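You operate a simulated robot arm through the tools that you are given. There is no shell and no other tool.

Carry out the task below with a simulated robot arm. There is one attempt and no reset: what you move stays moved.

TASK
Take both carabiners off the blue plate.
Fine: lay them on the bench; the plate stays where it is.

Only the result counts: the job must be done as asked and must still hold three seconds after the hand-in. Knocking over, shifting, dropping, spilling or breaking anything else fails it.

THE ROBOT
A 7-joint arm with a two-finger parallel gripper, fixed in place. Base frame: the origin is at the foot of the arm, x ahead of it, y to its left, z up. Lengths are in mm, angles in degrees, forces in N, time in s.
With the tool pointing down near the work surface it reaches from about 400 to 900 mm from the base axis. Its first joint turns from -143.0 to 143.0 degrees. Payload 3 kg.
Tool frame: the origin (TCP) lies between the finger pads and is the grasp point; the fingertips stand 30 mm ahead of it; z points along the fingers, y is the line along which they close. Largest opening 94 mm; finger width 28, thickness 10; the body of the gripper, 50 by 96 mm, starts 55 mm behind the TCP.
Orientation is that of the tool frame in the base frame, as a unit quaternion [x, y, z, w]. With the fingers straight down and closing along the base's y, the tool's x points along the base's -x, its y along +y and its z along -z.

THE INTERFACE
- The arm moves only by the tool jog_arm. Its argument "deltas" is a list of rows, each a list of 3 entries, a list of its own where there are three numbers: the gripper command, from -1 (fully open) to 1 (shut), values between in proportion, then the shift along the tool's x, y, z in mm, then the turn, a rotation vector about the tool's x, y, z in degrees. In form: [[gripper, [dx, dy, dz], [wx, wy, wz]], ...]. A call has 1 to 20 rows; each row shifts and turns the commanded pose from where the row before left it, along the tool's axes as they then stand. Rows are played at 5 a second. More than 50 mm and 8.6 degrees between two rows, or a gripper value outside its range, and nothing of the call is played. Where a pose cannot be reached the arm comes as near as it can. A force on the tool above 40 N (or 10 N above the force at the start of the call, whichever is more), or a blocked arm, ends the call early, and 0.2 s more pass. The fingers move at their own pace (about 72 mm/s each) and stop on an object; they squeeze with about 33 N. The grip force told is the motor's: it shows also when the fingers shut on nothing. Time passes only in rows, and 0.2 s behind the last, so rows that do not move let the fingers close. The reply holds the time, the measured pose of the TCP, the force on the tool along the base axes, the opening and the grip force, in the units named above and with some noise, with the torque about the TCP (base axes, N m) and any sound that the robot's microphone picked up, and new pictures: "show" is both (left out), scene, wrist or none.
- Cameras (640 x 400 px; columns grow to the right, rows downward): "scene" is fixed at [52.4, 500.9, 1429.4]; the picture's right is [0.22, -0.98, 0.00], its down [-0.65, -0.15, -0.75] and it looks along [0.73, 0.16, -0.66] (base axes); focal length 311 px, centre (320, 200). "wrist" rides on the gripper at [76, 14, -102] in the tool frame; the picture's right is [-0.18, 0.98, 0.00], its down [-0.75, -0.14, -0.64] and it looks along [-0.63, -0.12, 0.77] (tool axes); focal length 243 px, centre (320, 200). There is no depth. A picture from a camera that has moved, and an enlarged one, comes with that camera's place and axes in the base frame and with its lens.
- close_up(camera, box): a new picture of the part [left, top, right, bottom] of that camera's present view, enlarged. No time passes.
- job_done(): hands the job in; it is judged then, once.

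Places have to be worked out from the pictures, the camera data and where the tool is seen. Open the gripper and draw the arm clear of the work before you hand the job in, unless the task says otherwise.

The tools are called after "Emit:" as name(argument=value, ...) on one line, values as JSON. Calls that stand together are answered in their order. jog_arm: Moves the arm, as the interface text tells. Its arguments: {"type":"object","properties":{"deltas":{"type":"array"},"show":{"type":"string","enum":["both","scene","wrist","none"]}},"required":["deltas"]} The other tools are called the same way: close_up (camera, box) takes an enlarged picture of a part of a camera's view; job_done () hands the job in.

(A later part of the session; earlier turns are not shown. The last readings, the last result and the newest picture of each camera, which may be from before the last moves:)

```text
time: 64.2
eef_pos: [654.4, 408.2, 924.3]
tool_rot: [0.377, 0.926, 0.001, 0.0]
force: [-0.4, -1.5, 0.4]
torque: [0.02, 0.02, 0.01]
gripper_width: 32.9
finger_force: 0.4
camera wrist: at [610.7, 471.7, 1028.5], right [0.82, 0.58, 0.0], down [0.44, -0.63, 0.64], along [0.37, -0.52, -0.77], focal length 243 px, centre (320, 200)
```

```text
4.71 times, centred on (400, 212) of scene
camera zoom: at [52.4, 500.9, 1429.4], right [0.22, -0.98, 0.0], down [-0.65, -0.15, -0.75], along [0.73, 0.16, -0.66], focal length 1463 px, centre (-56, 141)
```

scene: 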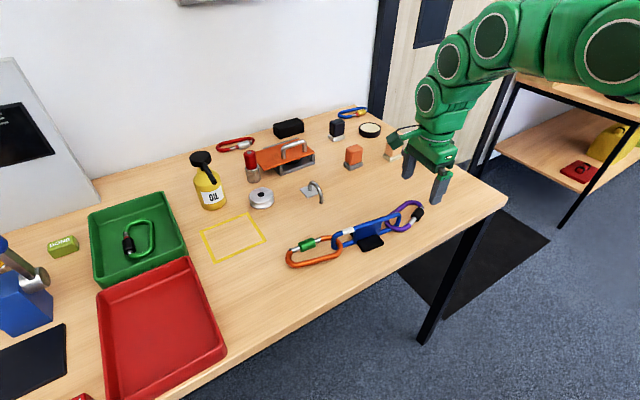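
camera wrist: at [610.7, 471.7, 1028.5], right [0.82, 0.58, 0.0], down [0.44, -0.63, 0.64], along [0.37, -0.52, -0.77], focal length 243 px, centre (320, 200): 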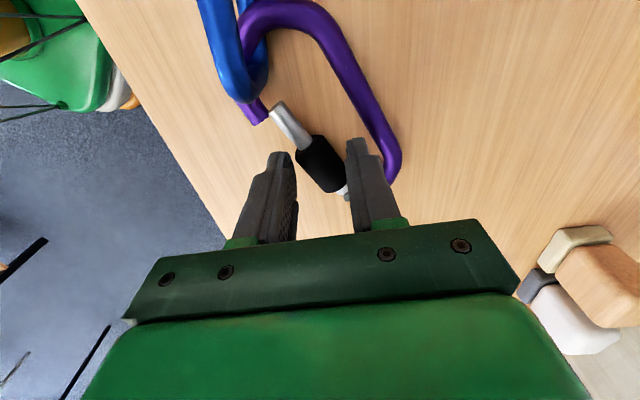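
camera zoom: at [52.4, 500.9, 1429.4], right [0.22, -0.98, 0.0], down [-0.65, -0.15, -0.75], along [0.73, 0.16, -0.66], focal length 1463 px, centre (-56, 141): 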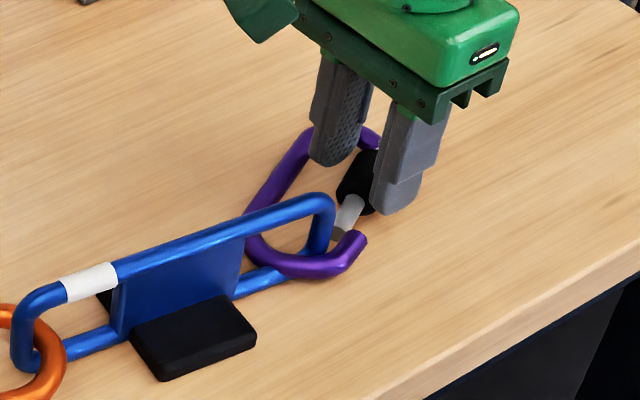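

Lifting slips because the spine lies too low for the pads. A horizontal extraction at bench level should work instead, with the nose riding over the low rod. I'll come up, reopen and re-measure purple's pose.

Emit:
jog_arm(deltas=[[0.3, [0, 0, -10], [0, 0, 0]], [0.3, [0, 0, -25], [0, 0, 0]], [-0.3, [0, 0, -15], [0, 0, 0]], [-1, [0, 0, 0], [0, 0, 0]], [-1, [0, 0, 0], [0, 0, 0]]], show="wrist")

Emit:
close_up(camera="wrist", box=[200, 0, 440, 200])

Emit:
close_up(camera="scene", box=[340, 170, 460, 255])

```text
time: 65.4
eef_pos: [653.5, 409.8, 973.6]
tool_rot: [0.376, 0.927, 0.0, 0.001]
force: [-1.0, 0.0, 0.1]
torque: [0.05, 0.0, 0.03]
gripper_width: 94.1
finger_force: 0.0
camera wrist: at [609.5, 472.3, 1078.7], right [0.82, 0.58, 0.0], down [0.44, -0.63, 0.64], along [0.37, -0.52, -0.77], focal length 243 px, centre (320, 200)
```

wrist: 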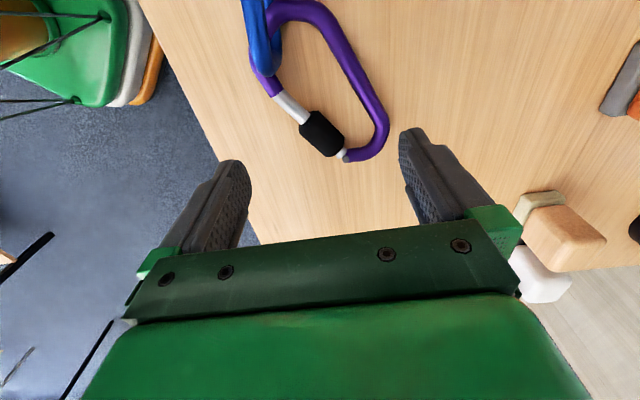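

```text
2.00 times, centred on (320, 100) of wrist
camera zoom: at [609.5, 472.3, 1078.7], right [0.82, 0.58, 0.0], down [0.44, -0.63, 0.64], along [0.37, -0.52, -0.77], focal length 485 px, centre (320, 400)
```

zoom: 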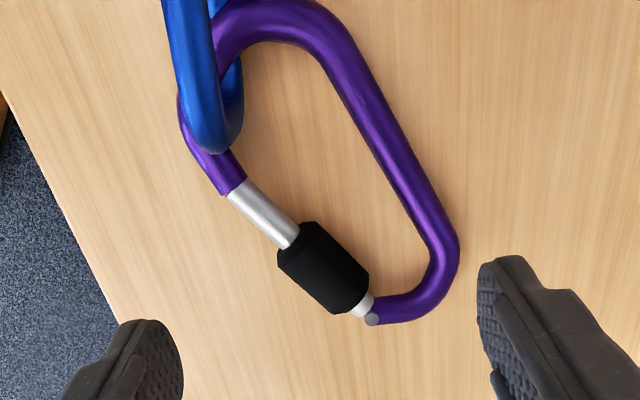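

```text
4.71 times, centred on (400, 212) of scene
camera zoom: at [52.4, 500.9, 1429.4], right [0.22, -0.98, 0.0], down [-0.65, -0.15, -0.75], along [0.73, 0.16, -0.66], focal length 1463 px, centre (-56, 141)
```

zoom: 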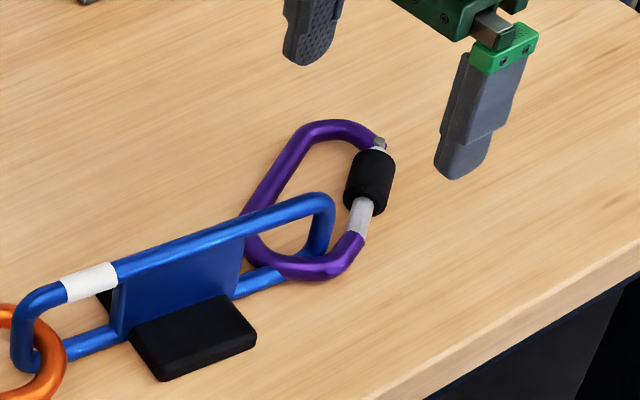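

Purple has pivoted further, with its axis now at about 152°. I'll align to that, drop to bench level (TCP z≈912.7) and squeeze to the stop while shifting so the carabiner isn't dragged.

Emit:
jog_arm(deltas=[[-1, [0, 0, 0], [0, 0, -7.8]], [-1, [0, 0, 0], [0, 0, -7.8]], [-1, [1.9, 18.6, 0], [0, 0, 0]], [-1, [0, 0, 30], [0, 0, 0]], [-1, [0, 0, 20], [0, 0, 0]], [-1, [0, 0, 10.5], [0, 0, 0]], [-1, [0, 0, 0], [0, 0, 0]]], show="wrist")

Emit:
close_up(camera="wrist", box=[200, 20, 440, 220])

```text
time: 67.0
eef_pos: [662.0, 426.2, 913.3]
tool_rot: [0.246, 0.969, 0.0, 0.0]
force: [0.0, 0.3, -0.8]
torque: [-0.04, -0.01, 0.03]
gripper_width: 93.8
finger_force: 0.1
camera wrist: at [602.1, 475.4, 1017.4], right [0.63, 0.78, 0.0], down [0.59, -0.48, 0.64], along [0.5, -0.41, -0.77], focal length 243 px, centre (320, 200)
```

wrist: 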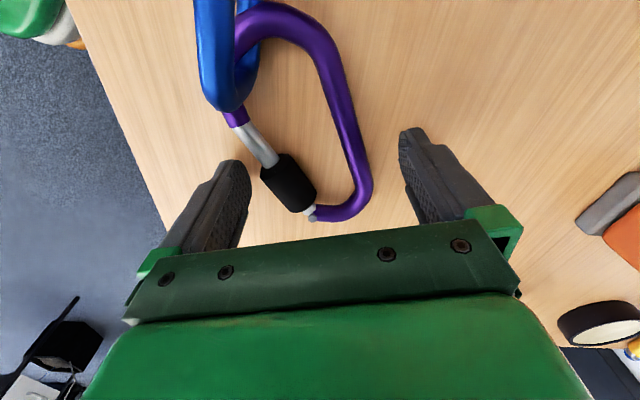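

```text
2.00 times, centred on (320, 120) of wrist
camera zoom: at [602.1, 475.4, 1017.4], right [0.63, 0.78, 0.0], down [0.59, -0.48, 0.64], along [0.5, -0.41, -0.77], focal length 485 px, centre (320, 360)
```

zoom: 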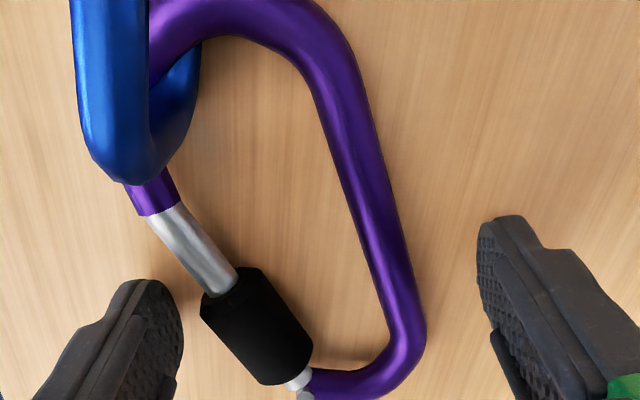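

Positioned well. Now I'll close in steps while shifting towards the spine side so the squeeze stays centred.

Emit:
jog_arm(deltas=[[-0.75, [0, 3, 0], [0, 0, 0]], [-0.55, [0, 3, 0], [0, 0, 0]], [-0.4, [0, 2, 0], [0, 0, 0]], [-0.28, [0, 1, 0], [0, 0, 0]], [-0.18, [0, 0, 0], [0, 0, 0]], [-0.08, [0, 0, 0], [0, 0, 0]], [0.0, [0, 0, 0], [0, 0, 0]], [0.1, [0, 0, 0], [0, 0, 0]], [0.1, [0, 0, 0], [0, 0, 0]]], show="wrist")

Emit:
close_up(camera="wrist", box=[200, 20, 440, 220])

Emit:
close_up(camera="scene", box=[340, 170, 460, 255])

```text
time: 69.0
eef_pos: [666.0, 432.5, 913.8]
tool_rot: [0.247, 0.969, 0.0, 0.0]
force: [0.1, -0.2, 2.1]
torque: [0.03, -0.14, 0.0]
gripper_width: 47.6
finger_force: 24.1
camera wrist: at [606.8, 482.2, 1017.4], right [0.63, 0.78, 0.0], down [0.59, -0.48, 0.64], along [0.5, -0.41, -0.77], focal length 243 px, centre (320, 200)
```

wrist: 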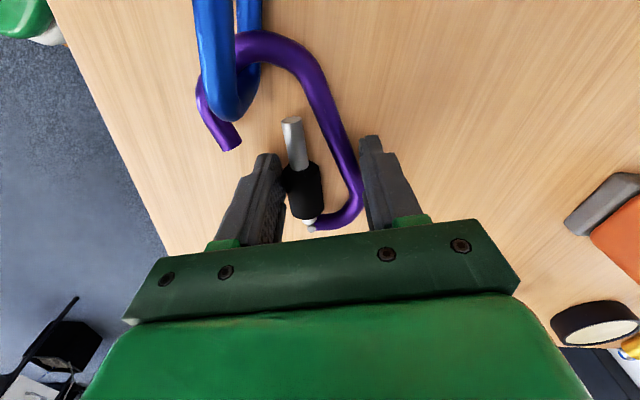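

```text
2.00 times, centred on (320, 120) of wrist
camera zoom: at [606.8, 482.2, 1017.4], right [0.63, 0.78, 0.0], down [0.59, -0.48, 0.64], along [0.5, -0.41, -0.77], focal length 485 px, centre (320, 360)
```

zoom: 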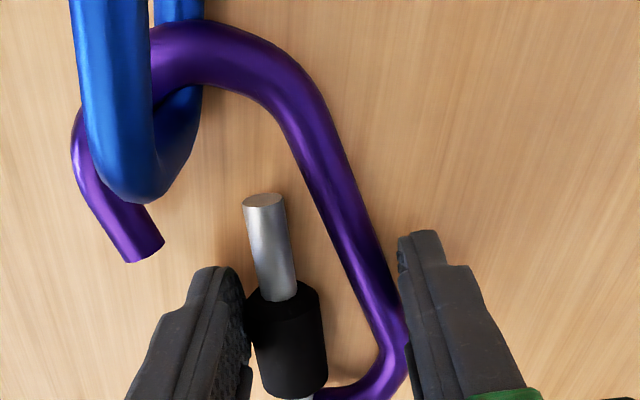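

```text
4.71 times, centred on (400, 212) of scene
camera zoom: at [52.4, 500.9, 1429.4], right [0.22, -0.98, 0.0], down [-0.65, -0.15, -0.75], along [0.73, 0.16, -0.66], focal length 1463 px, centre (-56, 141)
```

zoom: 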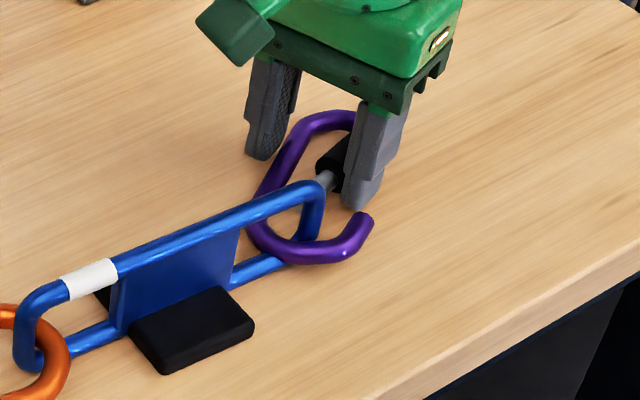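

The carabiner squirted and the fingers ended too close to the nose, leaving only about 8 mm of channel. I'll regrip 20 mm nearer the hinge, where the fingers will span the widest point and the squeeze won't slide.

Emit:
jog_arm(deltas=[[-0.3, [0, 0, 0], [0, 0, 0]], [-0.9, [0, -3, 0], [0, 0, 0]], [-0.9, [-7, 0, 0], [0, 0, 0]], [-0.9, [-7, 0, 0], [0, 0, 0]], [-0.9, [-6, 0, 0], [0, 0, 0]], [-0.9, [0, 0, 0], [0, 0, 0]]], show="wrist")

Emit:
close_up(camera="wrist", box=[200, 20, 440, 220])

Emit:
close_up(camera="scene", box=[340, 170, 460, 255])

```text
time: 70.4
eef_pos: [683.2, 421.2, 914.2]
tool_rot: [0.246, 0.969, 0.001, 0.0]
force: [0.3, 0.4, -0.2]
torque: [0.01, -0.02, 0.0]
gripper_width: 89.1
finger_force: 0.1
camera wrist: at [622.3, 470.7, 1017.7], right [0.63, 0.78, 0.0], down [0.59, -0.48, 0.64], along [0.5, -0.41, -0.77], focal length 243 px, centre (320, 200)
```

wrist: 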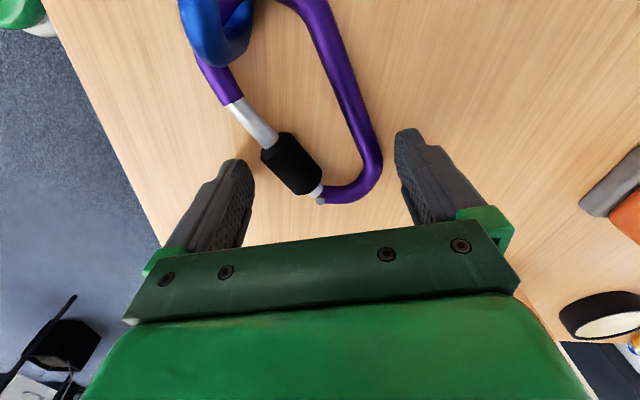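

```text
2.00 times, centred on (320, 120) of wrist
camera zoom: at [622.3, 470.7, 1017.7], right [0.63, 0.78, 0.0], down [0.59, -0.48, 0.64], along [0.5, -0.41, -0.77], focal length 485 px, centre (320, 360)
```

zoom: 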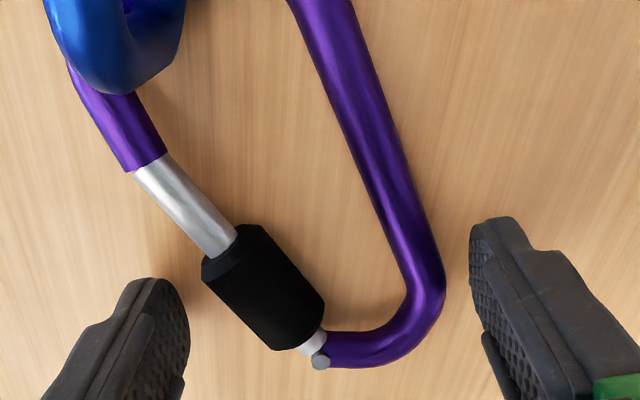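

```text
4.71 times, centred on (400, 212) of scene
camera zoom: at [52.4, 500.9, 1429.4], right [0.22, -0.98, 0.0], down [-0.65, -0.15, -0.75], along [0.73, 0.16, -0.66], focal length 1463 px, centre (-56, 141)
```

zoom: 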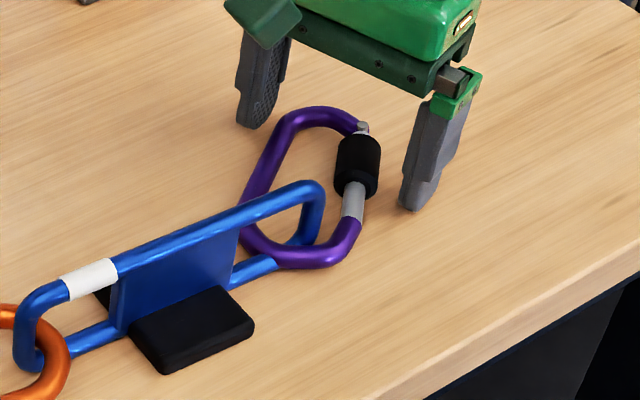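

Now the pin sits about 23 mm to the hinge side of the tool centre, so the fingers span the widest part. I'll shift +3 mm and squeeze again.

Emit:
jog_arm(deltas=[[-0.85, [0, 3, 0], [0, 0, 0]], [-0.7, [0, 0, 0], [0, 0, 0]], [-0.55, [0, 0, 0], [0, 0, 0]], [-0.42, [0, 0, 0], [0, 0, 0]], [-0.3, [0, 0, 0], [0, 0, 0]], [-0.2, [0, 0, 0], [0, 0, 0]], [-0.1, [0, 0, 0], [0, 0, 0]], [0.0, [0, 0, 0], [0, 0, 0]], [0.1, [0, 0, 0], [0, 0, 0]], [0.1, [0, 0, 0], [0, 0, 0]]], show="wrist")

Emit:
close_up(camera="wrist", box=[200, 20, 440, 220])

Emit:
close_up(camera="scene", box=[340, 170, 460, 255])

```text
time: 72.6
eef_pos: [683.6, 423.4, 912.3]
tool_rot: [0.247, 0.969, 0.0, 0.0]
force: [-1.5, -0.6, 3.3]
torque: [0.01, -0.07, 0.05]
gripper_width: 52.8
finger_force: 23.9
camera wrist: at [624.5, 473.2, 1016.6], right [0.63, 0.78, 0.0], down [0.59, -0.48, 0.64], along [0.5, -0.41, -0.77], focal length 243 px, centre (320, 200)
```

wrist: 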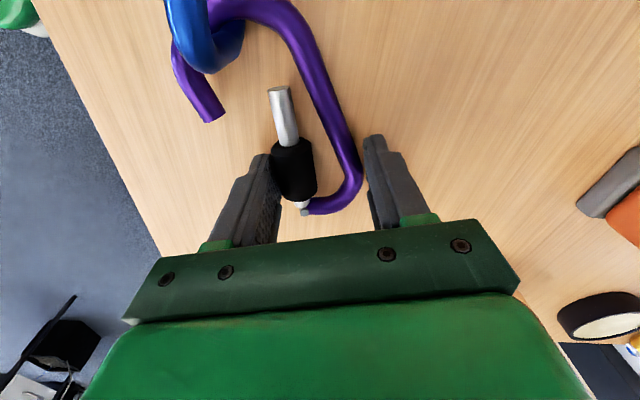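

```text
2.00 times, centred on (320, 120) of wrist
camera zoom: at [624.5, 473.2, 1016.6], right [0.63, 0.78, 0.0], down [0.59, -0.48, 0.64], along [0.5, -0.41, -0.77], focal length 485 px, centre (320, 360)
```

zoom: 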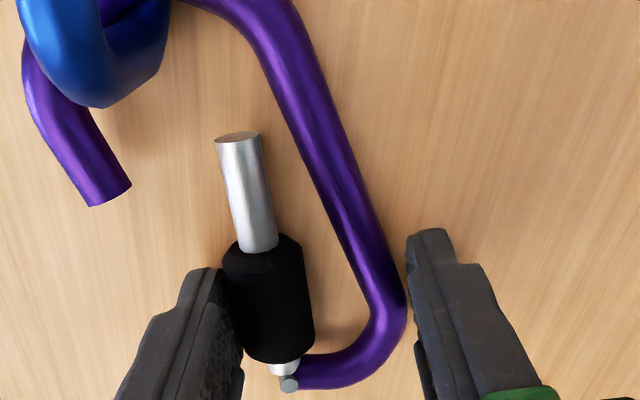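

```text
4.71 times, centred on (400, 212) of scene
camera zoom: at [52.4, 500.9, 1429.4], right [0.22, -0.98, 0.0], down [-0.65, -0.15, -0.75], along [0.73, 0.16, -0.66], focal length 1463 px, centre (-56, 141)
```

zoom: 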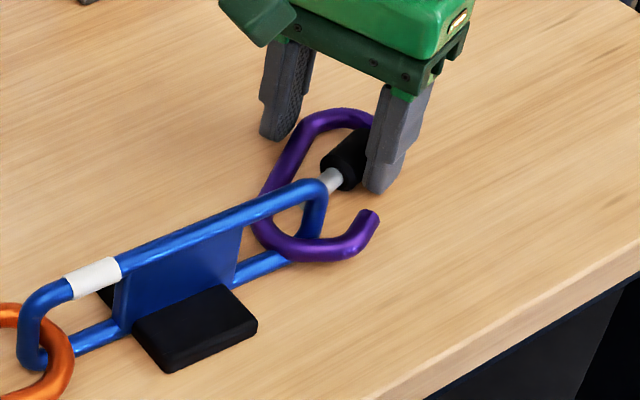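

Firm at 52.8 mm, with a channel of about 25 mm and a gap of about 23 mm this time. Next I'll slide the carabiner at bench level (+14, +4.5 mm) so the blue rod comes off the bow towards the gap, then check.

Emit:
jog_arm(deltas=[[0.2, [4.5, 1.5, 0], [0, 0, 0]], [0.2, [4.6, 1.5, 0], [0, 0, 0]], [0.2, [4.6, 1.5, 0], [0, 0, 0]], [0.2, [0, 0, 0], [0, 0, 0]]], show="wrist")

Emit:
close_up(camera="wrist", box=[180, 0, 420, 200])

Emit:
close_up(camera="scene", box=[340, 170, 460, 255])

```text
time: 73.6
eef_pos: [674.7, 435.1, 913.0]
tool_rot: [0.247, 0.969, 0.0, 0.0]
force: [1.3, -1.5, 3.5]
torque: [-0.02, -0.2, -0.05]
gripper_width: 52.2
finger_force: 23.4
camera wrist: at [614.6, 483.3, 1016.6], right [0.63, 0.78, 0.0], down [0.59, -0.48, 0.64], along [0.5, -0.41, -0.77], focal length 243 px, centre (320, 200)
```

wrist: 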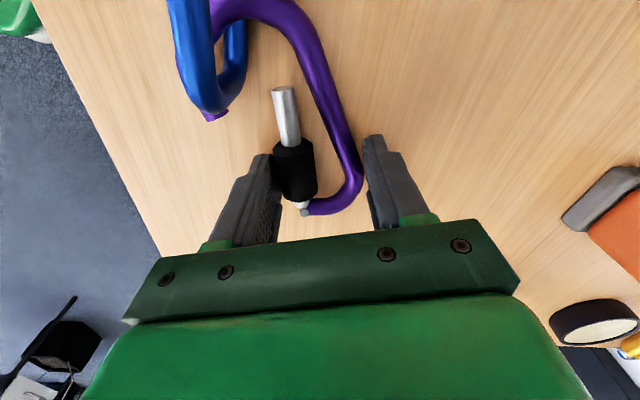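

```text
2.00 times, centred on (300, 100) of wrist
camera zoom: at [614.6, 483.3, 1016.6], right [0.63, 0.78, 0.0], down [0.59, -0.48, 0.64], along [0.5, -0.41, -0.77], focal length 485 px, centre (360, 400)
```

zoom: 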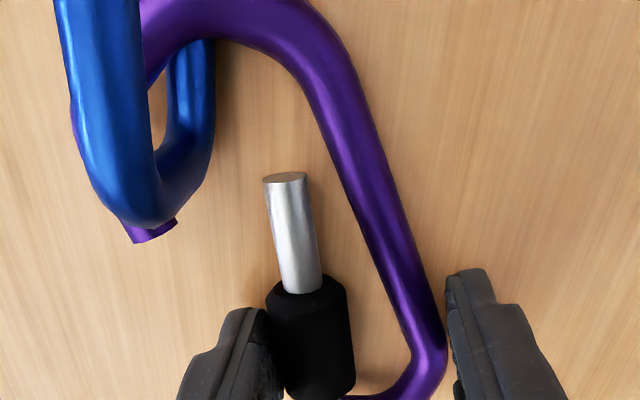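

```text
4.71 times, centred on (400, 212) of scene
camera zoom: at [52.4, 500.9, 1429.4], right [0.22, -0.98, 0.0], down [-0.65, -0.15, -0.75], along [0.73, 0.16, -0.66], focal length 1463 px, centre (-56, 141)
```

zoom: 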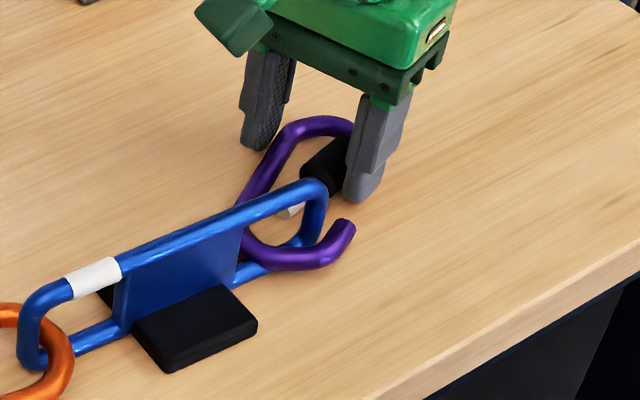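

The carabiner slid without disturbing the plate. Now I'll rotate the gripped carabiner clockwise about the rod, 3 × 8°, so its bow won't hit the plate edge on the way out.

Emit:
jog_arm(deltas=[[0.2, [-3.4, -8.2, 0], [0, 0, 8]], [0.2, [-3.4, -8.2, 0], [0, 0, 8]], [0.2, [-3.4, -8.2, 0], [0, 0, 8]], [0.2, [0, 0, 0], [0, 0, 0]]], show="wrist")

Emit:
close_up(camera="wrist", box=[180, 0, 420, 200])

Emit:
close_up(camera="scene", box=[340, 170, 460, 255])

```text
time: 74.6
eef_pos: [667.1, 407.2, 913.8]
tool_rot: [0.444, 0.896, -0.002, -0.001]
force: [-1.1, 0.5, 0.0]
torque: [0.02, -0.04, 0.01]
gripper_width: 52.3
finger_force: 23.9
camera wrist: at [633.4, 476.5, 1017.2], right [0.89, 0.45, 0.0], down [0.35, -0.68, 0.64], along [0.29, -0.57, -0.77], focal length 243 px, centre (320, 200)
```

wrist: 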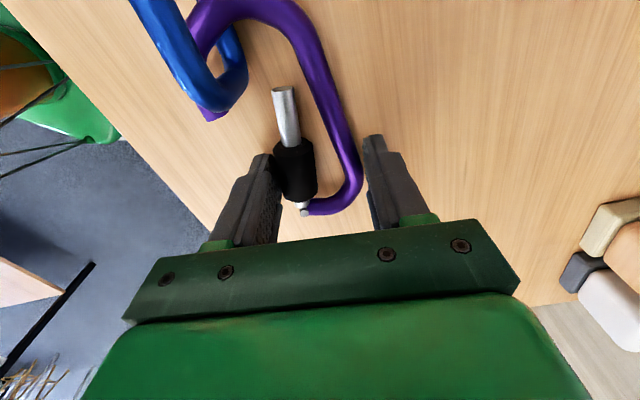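

```text
2.00 times, centred on (300, 100) of wrist
camera zoom: at [633.4, 476.5, 1017.2], right [0.89, 0.45, 0.0], down [0.35, -0.68, 0.64], along [0.29, -0.57, -0.77], focal length 485 px, centre (360, 400)
```

zoom: 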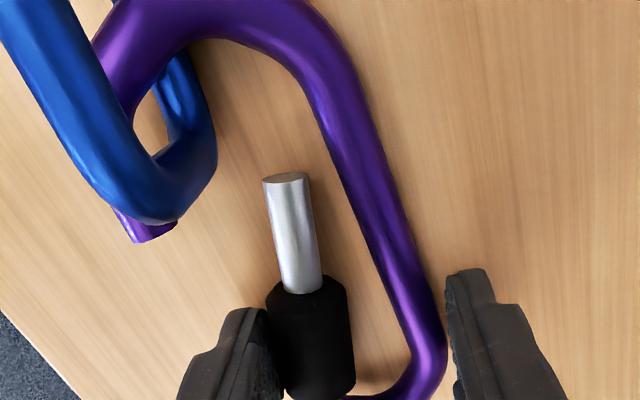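

```text
4.71 times, centred on (400, 212) of scene
camera zoom: at [52.4, 500.9, 1429.4], right [0.22, -0.98, 0.0], down [-0.65, -0.15, -0.75], along [0.73, 0.16, -0.66], focal length 1463 px, centre (-56, 141)
```

zoom: 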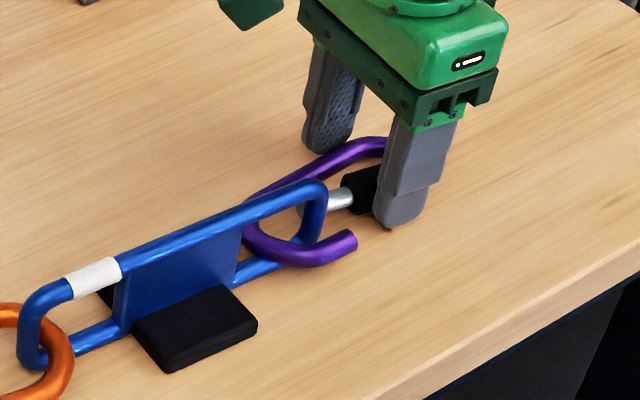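

That worked cleanly. I'll rotate another 3 × 8°.

Emit:
jog_arm(deltas=[[0.2, [-3.4, -8.2, 0], [0, 0, 8]], [0.2, [-3.4, -8.2, 0], [0, 0, 8]], [0.2, [-3.4, -8.2, 0], [0, 0, 8]], [0.2, [0, 0, 0], [0, 0, 0]]], show="wrist")

Emit:
close_up(camera="wrist", box=[180, 0, 420, 200])

Emit:
close_up(camera="scene", box=[340, 170, 460, 255])

```text
time: 75.6
eef_pos: [648.9, 388.9, 914.0]
tool_rot: [0.62, 0.784, -0.001, 0.0]
force: [-1.5, 2.4, 3.8]
torque: [-0.01, -0.09, 0.04]
gripper_width: 52.3
finger_force: 24.0
camera wrist: at [647.4, 465.0, 1016.6], right [1.0, 0.05, 0.0], down [0.04, -0.77, 0.64], along [0.03, -0.64, -0.77], focal length 243 px, centre (320, 200)
```

wrist: 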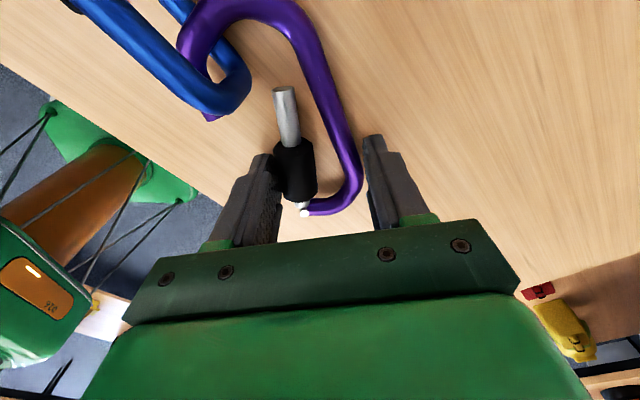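

```text
2.00 times, centred on (300, 100) of wrist
camera zoom: at [647.4, 465.0, 1016.6], right [1.0, 0.05, 0.0], down [0.04, -0.77, 0.64], along [0.03, -0.64, -0.77], focal length 485 px, centre (360, 400)
```

zoom: 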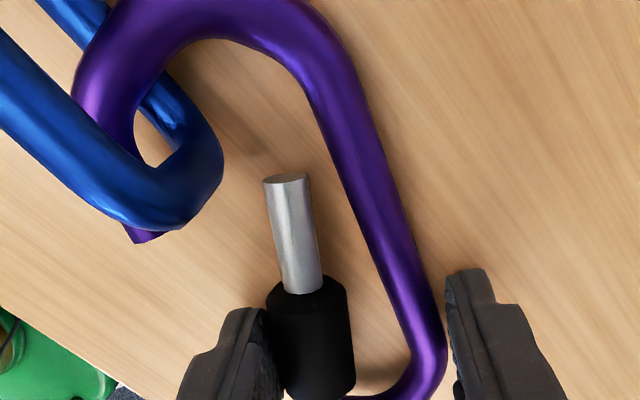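

```text
4.71 times, centred on (400, 212) of scene
camera zoom: at [52.4, 500.9, 1429.4], right [0.22, -0.98, 0.0], down [-0.65, -0.15, -0.75], along [0.73, 0.16, -0.66], focal length 1463 px, centre (-56, 141)
```

zoom: 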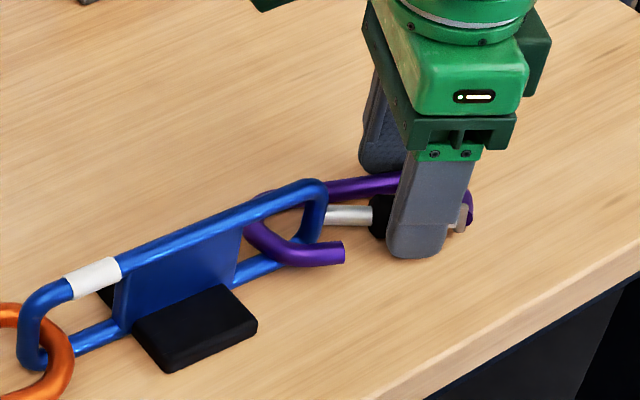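

The plate is still undisturbed and the rod is lined up with the gap. Now I'll slide the carabiner so the rod passes between the nose tip and the gate tip.

Emit:
jog_arm(deltas=[[0.2, [4.5, 0.3, 0], [0, 0, 0]], [0.2, [4.5, 0.3, 0], [0, 0, 0]], [0.2, [5, 0.7, 0], [0, 0, 0]], [0.2, [5, 0.7, 0], [0, 0, 0]], [0.2, [0, 0, 0], [0, 0, 0]]], show="wrist")

Emit:
close_up(camera="wrist", box=[180, 0, 420, 200])

Emit:
close_up(camera="scene", box=[340, 170, 460, 255])

```text
time: 76.8
eef_pos: [651.0, 407.9, 913.0]
tool_rot: [0.62, 0.785, -0.001, 0.0]
force: [-0.3, -0.4, -0.7]
torque: [-0.02, 0.01, -0.04]
gripper_width: 52.3
finger_force: 24.1
camera wrist: at [646.5, 484.2, 1017.3], right [1.0, 0.05, 0.0], down [0.04, -0.77, 0.64], along [0.03, -0.64, -0.77], focal length 243 px, centre (320, 200)
```

wrist: 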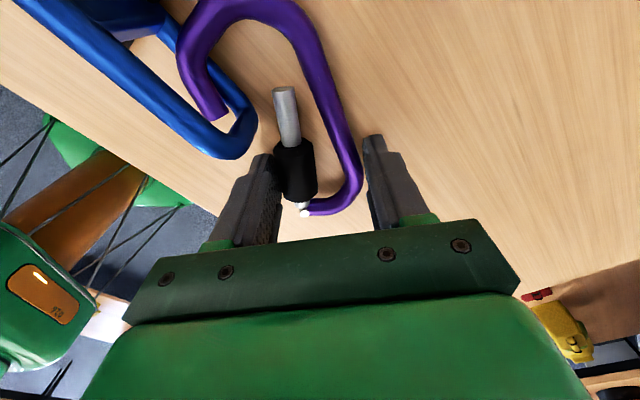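

```text
2.00 times, centred on (300, 100) of wrist
camera zoom: at [646.5, 484.2, 1017.3], right [1.0, 0.05, 0.0], down [0.04, -0.77, 0.64], along [0.03, -0.64, -0.77], focal length 485 px, centre (360, 400)
```

zoom: 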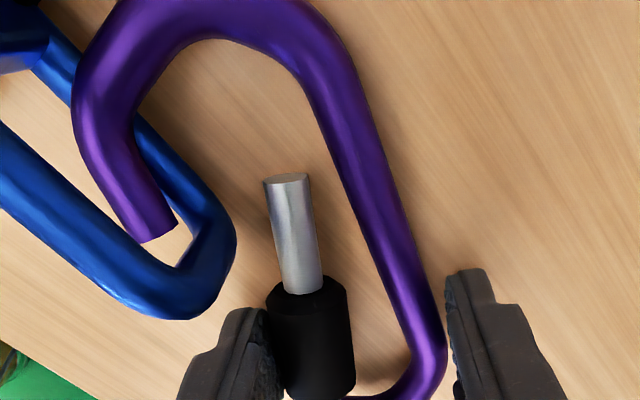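

```text
4.71 times, centred on (400, 212) of scene
camera zoom: at [52.4, 500.9, 1429.4], right [0.22, -0.98, 0.0], down [-0.65, -0.15, -0.75], along [0.73, 0.16, -0.66], focal length 1463 px, centre (-56, 141)
```

zoom: 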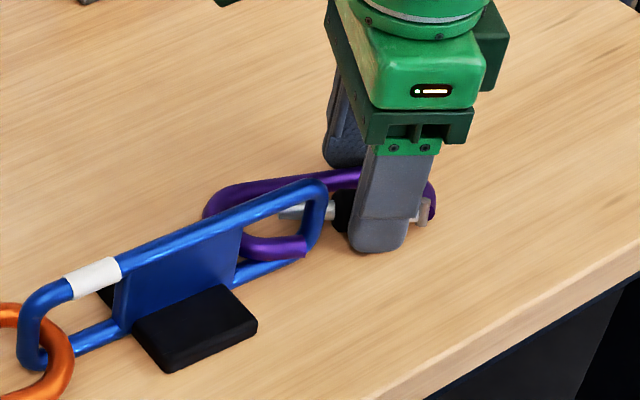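

The rod is now past the nose tip. I'll go a little further in +x, then move sideways (+y) to bring the nose out through the plate's opening.

Emit:
jog_arm(deltas=[[0.2, [3.5, 0.5, 0], [0, 0, 0]], [0.2, [3.5, 1, 0], [0, 0, 0]], [0.2, [2, 4, 0], [0, 0, 0]], [0.2, [1, 5, 0], [0, 0, 0]], [0.2, [0, 0, 0], [0, 0, 0]]], show="wrist")

Emit:
close_up(camera="wrist", box=[180, 0, 420, 200])

Emit:
close_up(camera="scene", box=[340, 170, 460, 255])

```text
time: 78.0
eef_pos: [655.7, 419.1, 912.4]
tool_rot: [0.619, 0.785, 0.0, 0.0]
force: [-2.5, -1.3, 5.4]
torque: [-0.14, -0.11, -0.08]
gripper_width: 51.7
finger_force: 24.2
camera wrist: at [653.0, 496.3, 1016.7], right [1.0, 0.05, 0.0], down [0.04, -0.77, 0.64], along [0.03, -0.64, -0.77], focal length 243 px, centre (320, 200)
```

wrist: 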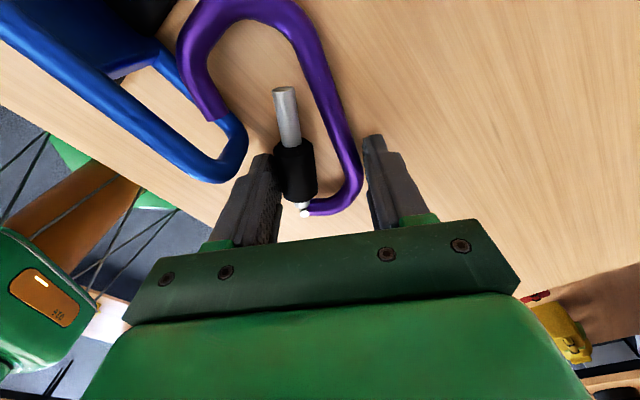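

```text
2.00 times, centred on (300, 100) of wrist
camera zoom: at [653.0, 496.3, 1016.7], right [1.0, 0.05, 0.0], down [0.04, -0.77, 0.64], along [0.03, -0.64, -0.77], focal length 485 px, centre (360, 400)
```

zoom: 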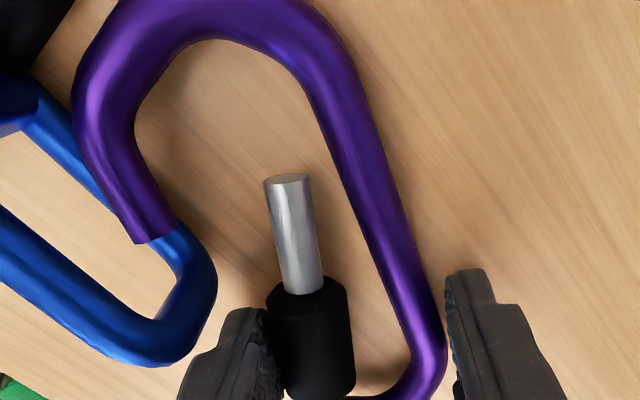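

```text
4.71 times, centred on (400, 212) of scene
camera zoom: at [52.4, 500.9, 1429.4], right [0.22, -0.98, 0.0], down [-0.65, -0.15, -0.75], along [0.73, 0.16, -0.66], focal length 1463 px, centre (-56, 141)
```

zoom: 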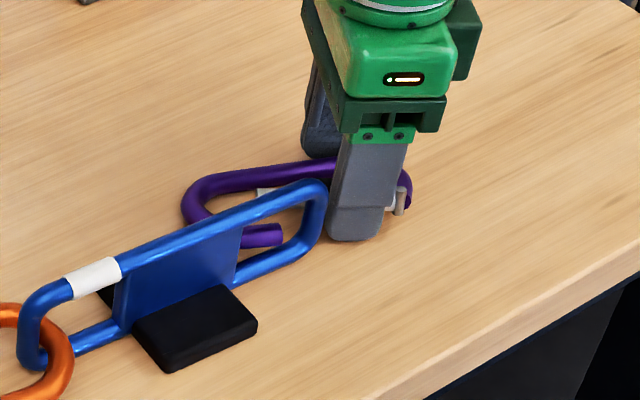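

The nose is almost out and the plate still hasn't moved. I'll continue sideways in +y to clear it completely.

Emit:
jog_arm(deltas=[[0.2, [0, 6, 0], [0, 0, 0]], [0.2, [0, 8, 0], [0, 0, 0]], [0.2, [-1, 10, 0], [0, 0, 0]], [0.2, [-2, 12, 0], [0, 0, 0]], [0.2, [0, 0, 0], [0, 0, 0]]], show="wrist")

Emit:
close_up(camera="wrist", box=[180, 0, 420, 200])

Emit:
close_up(camera="scene", box=[340, 170, 460, 255])

```text
time: 79.2
eef_pos: [692.1, 423.0, 914.5]
tool_rot: [0.619, 0.786, 0.0, 0.0]
force: [0.0, -0.7, -0.8]
torque: [0.0, -0.01, 0.01]
gripper_width: 52.0
finger_force: 23.7
camera wrist: at [689.1, 500.5, 1017.0], right [1.0, 0.05, 0.0], down [0.04, -0.77, 0.64], along [0.03, -0.64, -0.77], focal length 243 px, centre (320, 200)
```

wrist: 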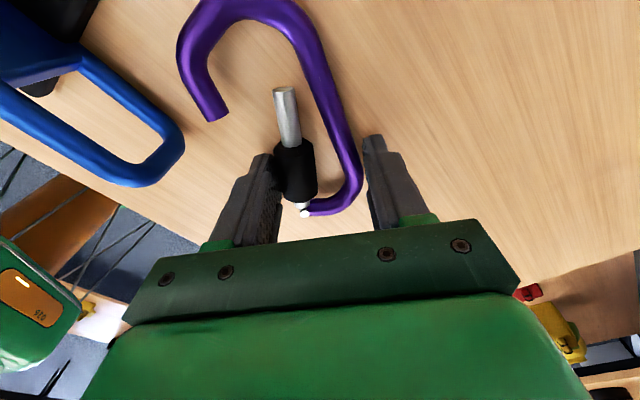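

```text
2.00 times, centred on (300, 100) of wrist
camera zoom: at [689.1, 500.5, 1017.0], right [1.0, 0.05, 0.0], down [0.04, -0.77, 0.64], along [0.03, -0.64, -0.77], focal length 485 px, centre (360, 400)
```

zoom: 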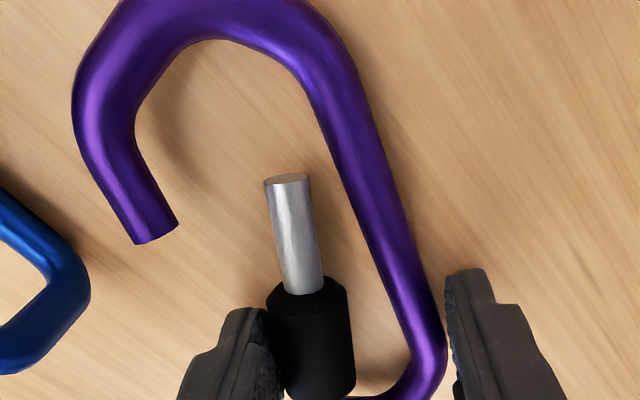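

```text
4.71 times, centred on (400, 212) of scene
camera zoom: at [52.4, 500.9, 1429.4], right [0.22, -0.98, 0.0], down [-0.65, -0.15, -0.75], along [0.73, 0.16, -0.66], focal length 1463 px, centre (-56, 141)
```

zoom: 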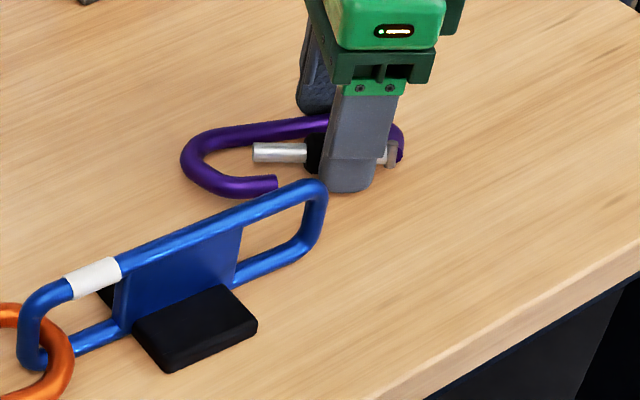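

Purple is completely off the plate. I'll slide it about 35 mm further away, release it on the bench and rise.

Emit:
jog_arm(deltas=[[0.2, [0, 12, 0], [0, 0, 0]], [0.2, [0, 12, 0], [0, 0, 0]], [0.2, [0, 11, 0], [0, 0, 0]], [0.2, [0, 0, 0], [0, 0, 0]], [-0.2, [0, 0, 0], [0, 0, 0]], [-0.5, [0, 0, 0], [0, 0, 0]], [-0.9, [0, 0, 0], [0, 0, 0]], [-0.9, [0, 0, 0], [0, 0, 0]], [-0.9, [0, 0, -20], [0, 0, 0]], [-0.9, [0, 0, -35], [0, 0, 0]], [-0.9, [0, 0, -40], [0, 0, 0]], [-0.9, [0, 0, 0], [0, 0, 0]]], show="both")

Emit:
close_up(camera="scene", box=[270, 160, 470, 285])

```text
time: 81.8
eef_pos: [728.8, 431.5, 1007.3]
tool_rot: [0.62, 0.785, 0.0, 0.0]
force: [0.0, -0.5, -0.3]
torque: [0.01, 0.0, -0.01]
gripper_width: 89.4
finger_force: 0.1
camera wrist: at [725.9, 509.3, 1110.5], right [1.0, 0.05, 0.0], down [0.04, -0.77, 0.64], along [0.03, -0.64, -0.77], focal length 243 px, centre (320, 200)
```

scene: 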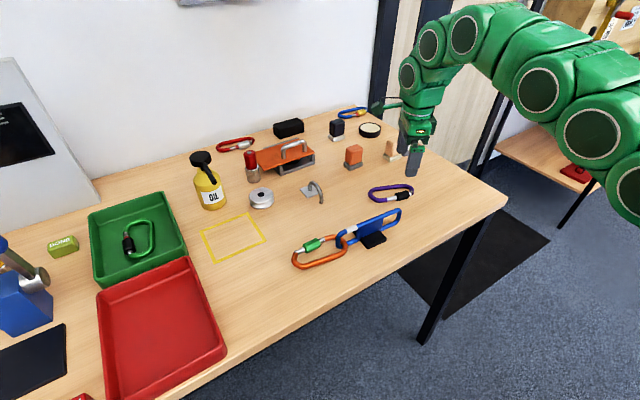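
wrist: 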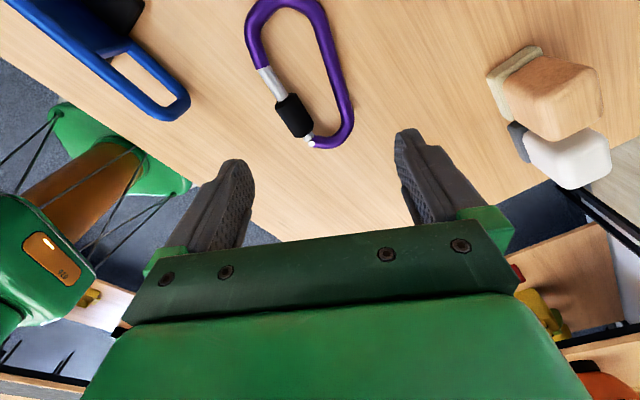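

```text
3.20 times, centred on (370, 222) of scene
camera zoom: at [52.4, 500.9, 1429.4], right [0.22, -0.98, 0.0], down [-0.65, -0.15, -0.75], along [0.73, 0.16, -0.66], focal length 995 px, centre (160, 128)
```

zoom: 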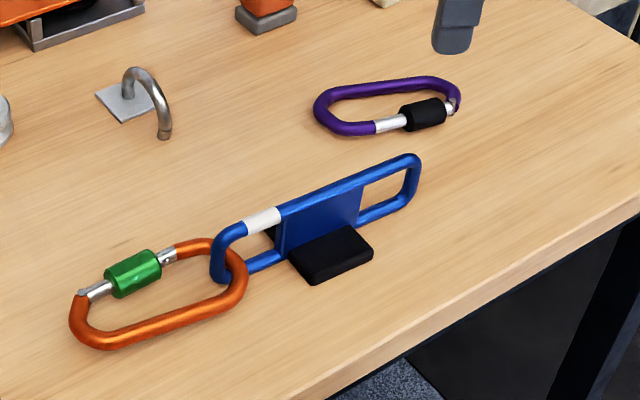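

Purple is off and resting on the bench. Now for the locked orange one: I'll move over it, with the tool's x-axis along its gate, and look from above.

Emit:
jog_arm(deltas=[[-0.9, [0, 0, -25], [0, 0, 0]], [-0.9, [32.3, -31.8, 0], [0, 0, 0]], [-0.9, [32.3, -31.8, 0], [0, 0, 0]], [-0.9, [32.3, -31.8, 0], [0, 0, 0]], [-0.9, [32.3, -31.8, 0], [0, 0, 0]], [-0.9, [32.3, -31.8, 0], [0, 0, 0]], [-0.9, [32.3, -31.8, 0], [0, 0, 0]], [-0.9, [32.3, -31.8, 0], [0, 0, 0]], [-0.9, [0, 0, 0], [0, 0, -7.6]], [-0.9, [0, 0, 0], [0, 0, -7.6]], [-0.9, [0, 0, 0], [0, 0, -7.6]], [-0.9, [0, 0, 0], [0, 0, -7.6]], [-0.9, [0, 0, 20], [0, 0, 0]], [-0.9, [0, 0, 0], [0, 0, 0]]], show="both")

Emit:
close_up(camera="wrist", box=[220, 0, 460, 200])

Emit:
close_up(camera="scene", box=[275, 215, 365, 280])

```text
time: 84.8
eef_pos: [458.3, 602.1, 1012.8]
tool_rot: [0.392, 0.92, 0.001, 0.001]
force: [0.2, -0.1, -1.2]
torque: [-0.05, 0.01, -0.01]
gripper_width: 89.1
finger_force: 0.1
camera wrist: at [415.9, 666.2, 1117.2], right [0.84, 0.55, 0.0], down [0.42, -0.64, 0.64], along [0.35, -0.54, -0.77], focal length 243 px, centre (320, 200)
```

scene: 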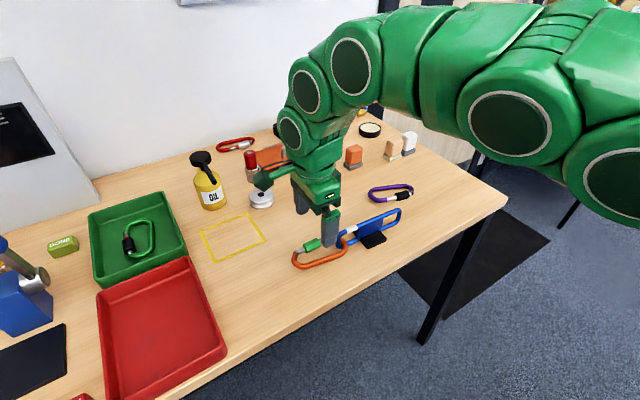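
wrist: 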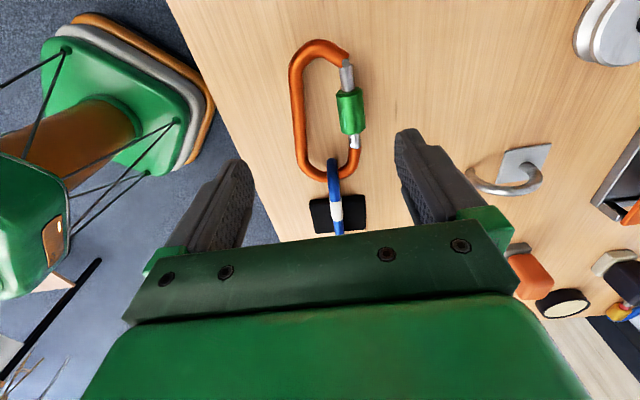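

```text
2.00 times, centred on (340, 100) of wrist
camera zoom: at [415.9, 666.2, 1117.2], right [0.84, 0.55, 0.0], down [0.42, -0.64, 0.64], along [0.35, -0.54, -0.77], focal length 485 px, centre (280, 400)
```

zoom: 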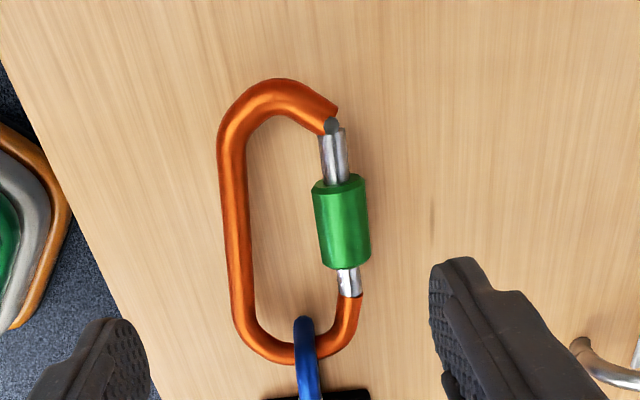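

```text
6.15 times, centred on (320, 248) of scene
camera zoom: at [52.4, 500.9, 1429.4], right [0.22, -0.98, 0.0], down [-0.65, -0.15, -0.75], along [0.73, 0.16, -0.66], focal length 1913 px, centre (320, -92)
```

zoom: 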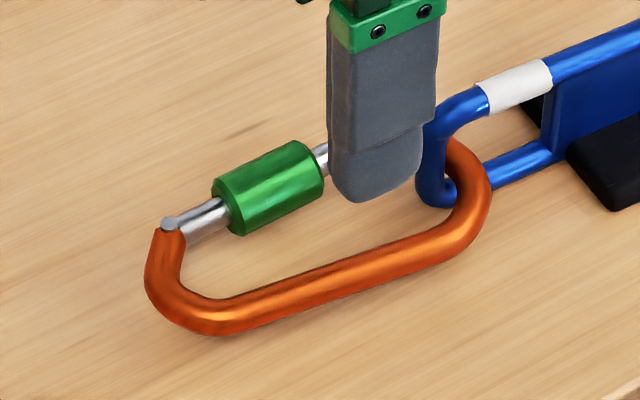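

The gate line is still aligned with the tool. I'll straddle the green sleeve again with one finger inside, this time deeper (TCP z≈914), and grip it to test whether it turns like a screw sleeve.

Emit:
jog_arm(deltas=[[-0.3, [-6, 27, 0], [0, 0, 0]], [0.15, [0, 0, 30], [0, 0, 0]], [0.15, [0, 0, 30], [0, 0, 0]], [0.15, [0, 0, 0], [0, 0, 0]]], show="wrist")

Emit:
close_up(camera="wrist", box=[200, 40, 440, 240])

```text
time: 85.8
eef_pos: [478.6, 614.9, 953.5]
tool_rot: [0.392, 0.92, 0.0, -0.001]
force: [0.4, 0.5, 0.1]
torque: [0.01, 0.02, 0.01]
gripper_width: 39.9
finger_force: 0.1
camera wrist: at [437.8, 678.9, 1057.6], right [0.84, 0.55, 0.0], down [0.42, -0.64, 0.64], along [0.35, -0.54, -0.77], focal length 243 px, centre (320, 200)
```

wrist: 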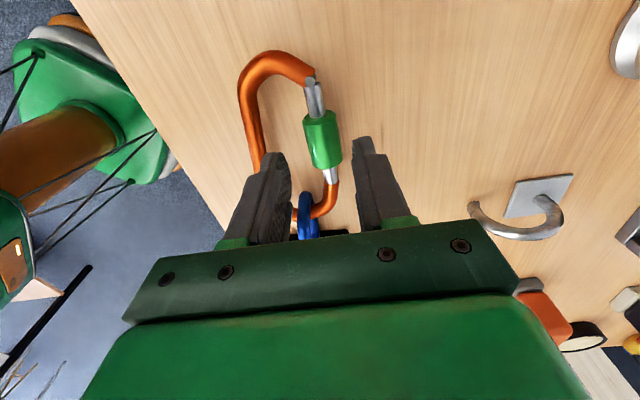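

```text
2.00 times, centred on (320, 140) of wrist
camera zoom: at [437.8, 678.9, 1057.6], right [0.84, 0.55, 0.0], down [0.42, -0.64, 0.64], along [0.35, -0.54, -0.77], focal length 485 px, centre (320, 320)
```

zoom: 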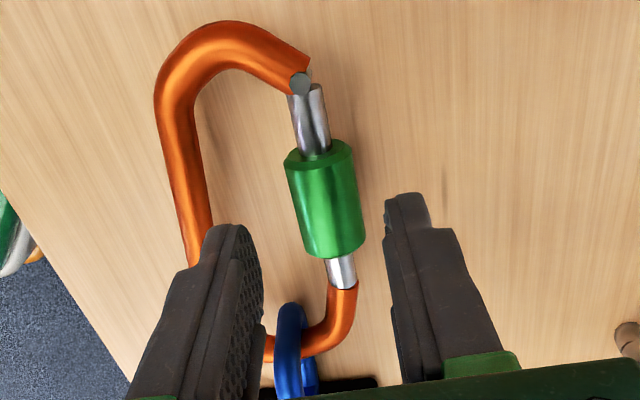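

The sleeve is centred between the fingers. Descending to TCP z≈914 and gripping it.

Emit:
jog_arm(deltas=[[0.15, [0, 1, 15], [0, 0, 0]], [0.15, [0, 0, 15], [0, 0, 0]], [0.15, [0, 0, 11], [0, 0, 0]], [0.3, [0, 0, 0], [0, 0, 0]], [0.5, [0, 0, 0], [0, 0, 0]], [0.8, [0, 0, 0], [0, 0, 0]], [0.8, [0, 0, 0], [0, 0, 0]]], show="wrist")

Emit:
close_up(camera="wrist", box=[220, 60, 420, 240])

Emit:
close_up(camera="scene", box=[275, 205, 395, 290])

```text
time: 87.4
eef_pos: [482.5, 615.0, 912.2]
tool_rot: [0.392, 0.92, 0.001, 0.0]
force: [0.9, -0.5, -0.4]
torque: [0.0, 0.02, 0.03]
gripper_width: 21.6
finger_force: 24.3
camera wrist: at [440.0, 680.2, 1016.0], right [0.84, 0.55, 0.0], down [0.42, -0.64, 0.64], along [0.35, -0.54, -0.77], focal length 243 px, centre (320, 200)
```

wrist: 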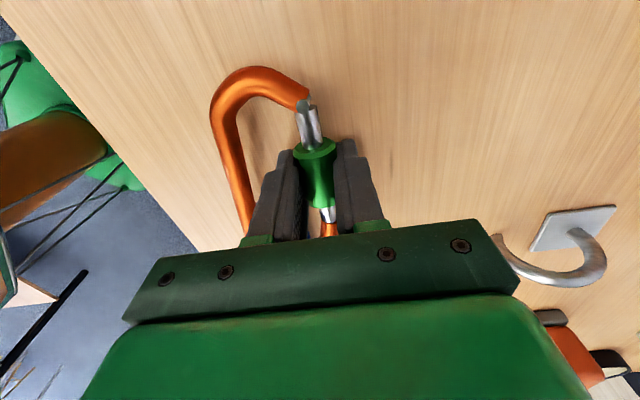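

```text
2.22 times, centred on (320, 150) of wrist
camera zoom: at [440.0, 680.2, 1016.0], right [0.84, 0.55, 0.0], down [0.42, -0.64, 0.64], along [0.35, -0.54, -0.77], focal length 539 px, centre (320, 311)
```

zoom: 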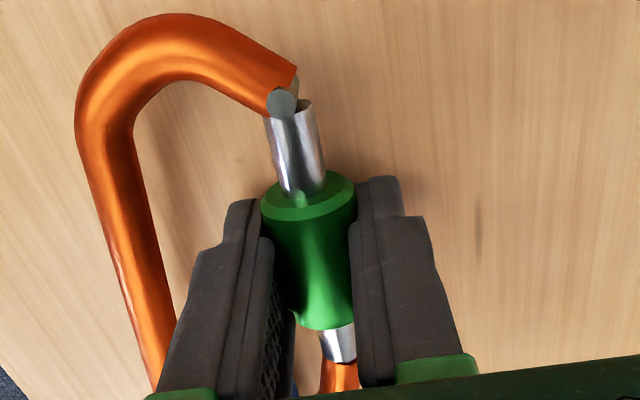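

```text
4.71 times, centred on (335, 248) of scene
camera zoom: at [52.4, 500.9, 1429.4], right [0.22, -0.98, 0.0], down [-0.65, -0.15, -0.75], along [0.73, 0.16, -0.66], focal length 1463 px, centre (249, -24)
```

zoom: 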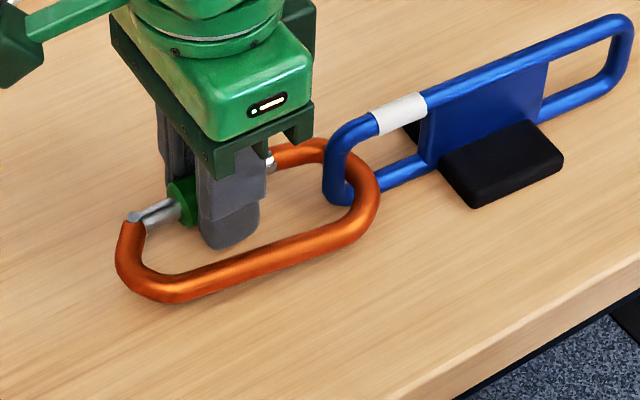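

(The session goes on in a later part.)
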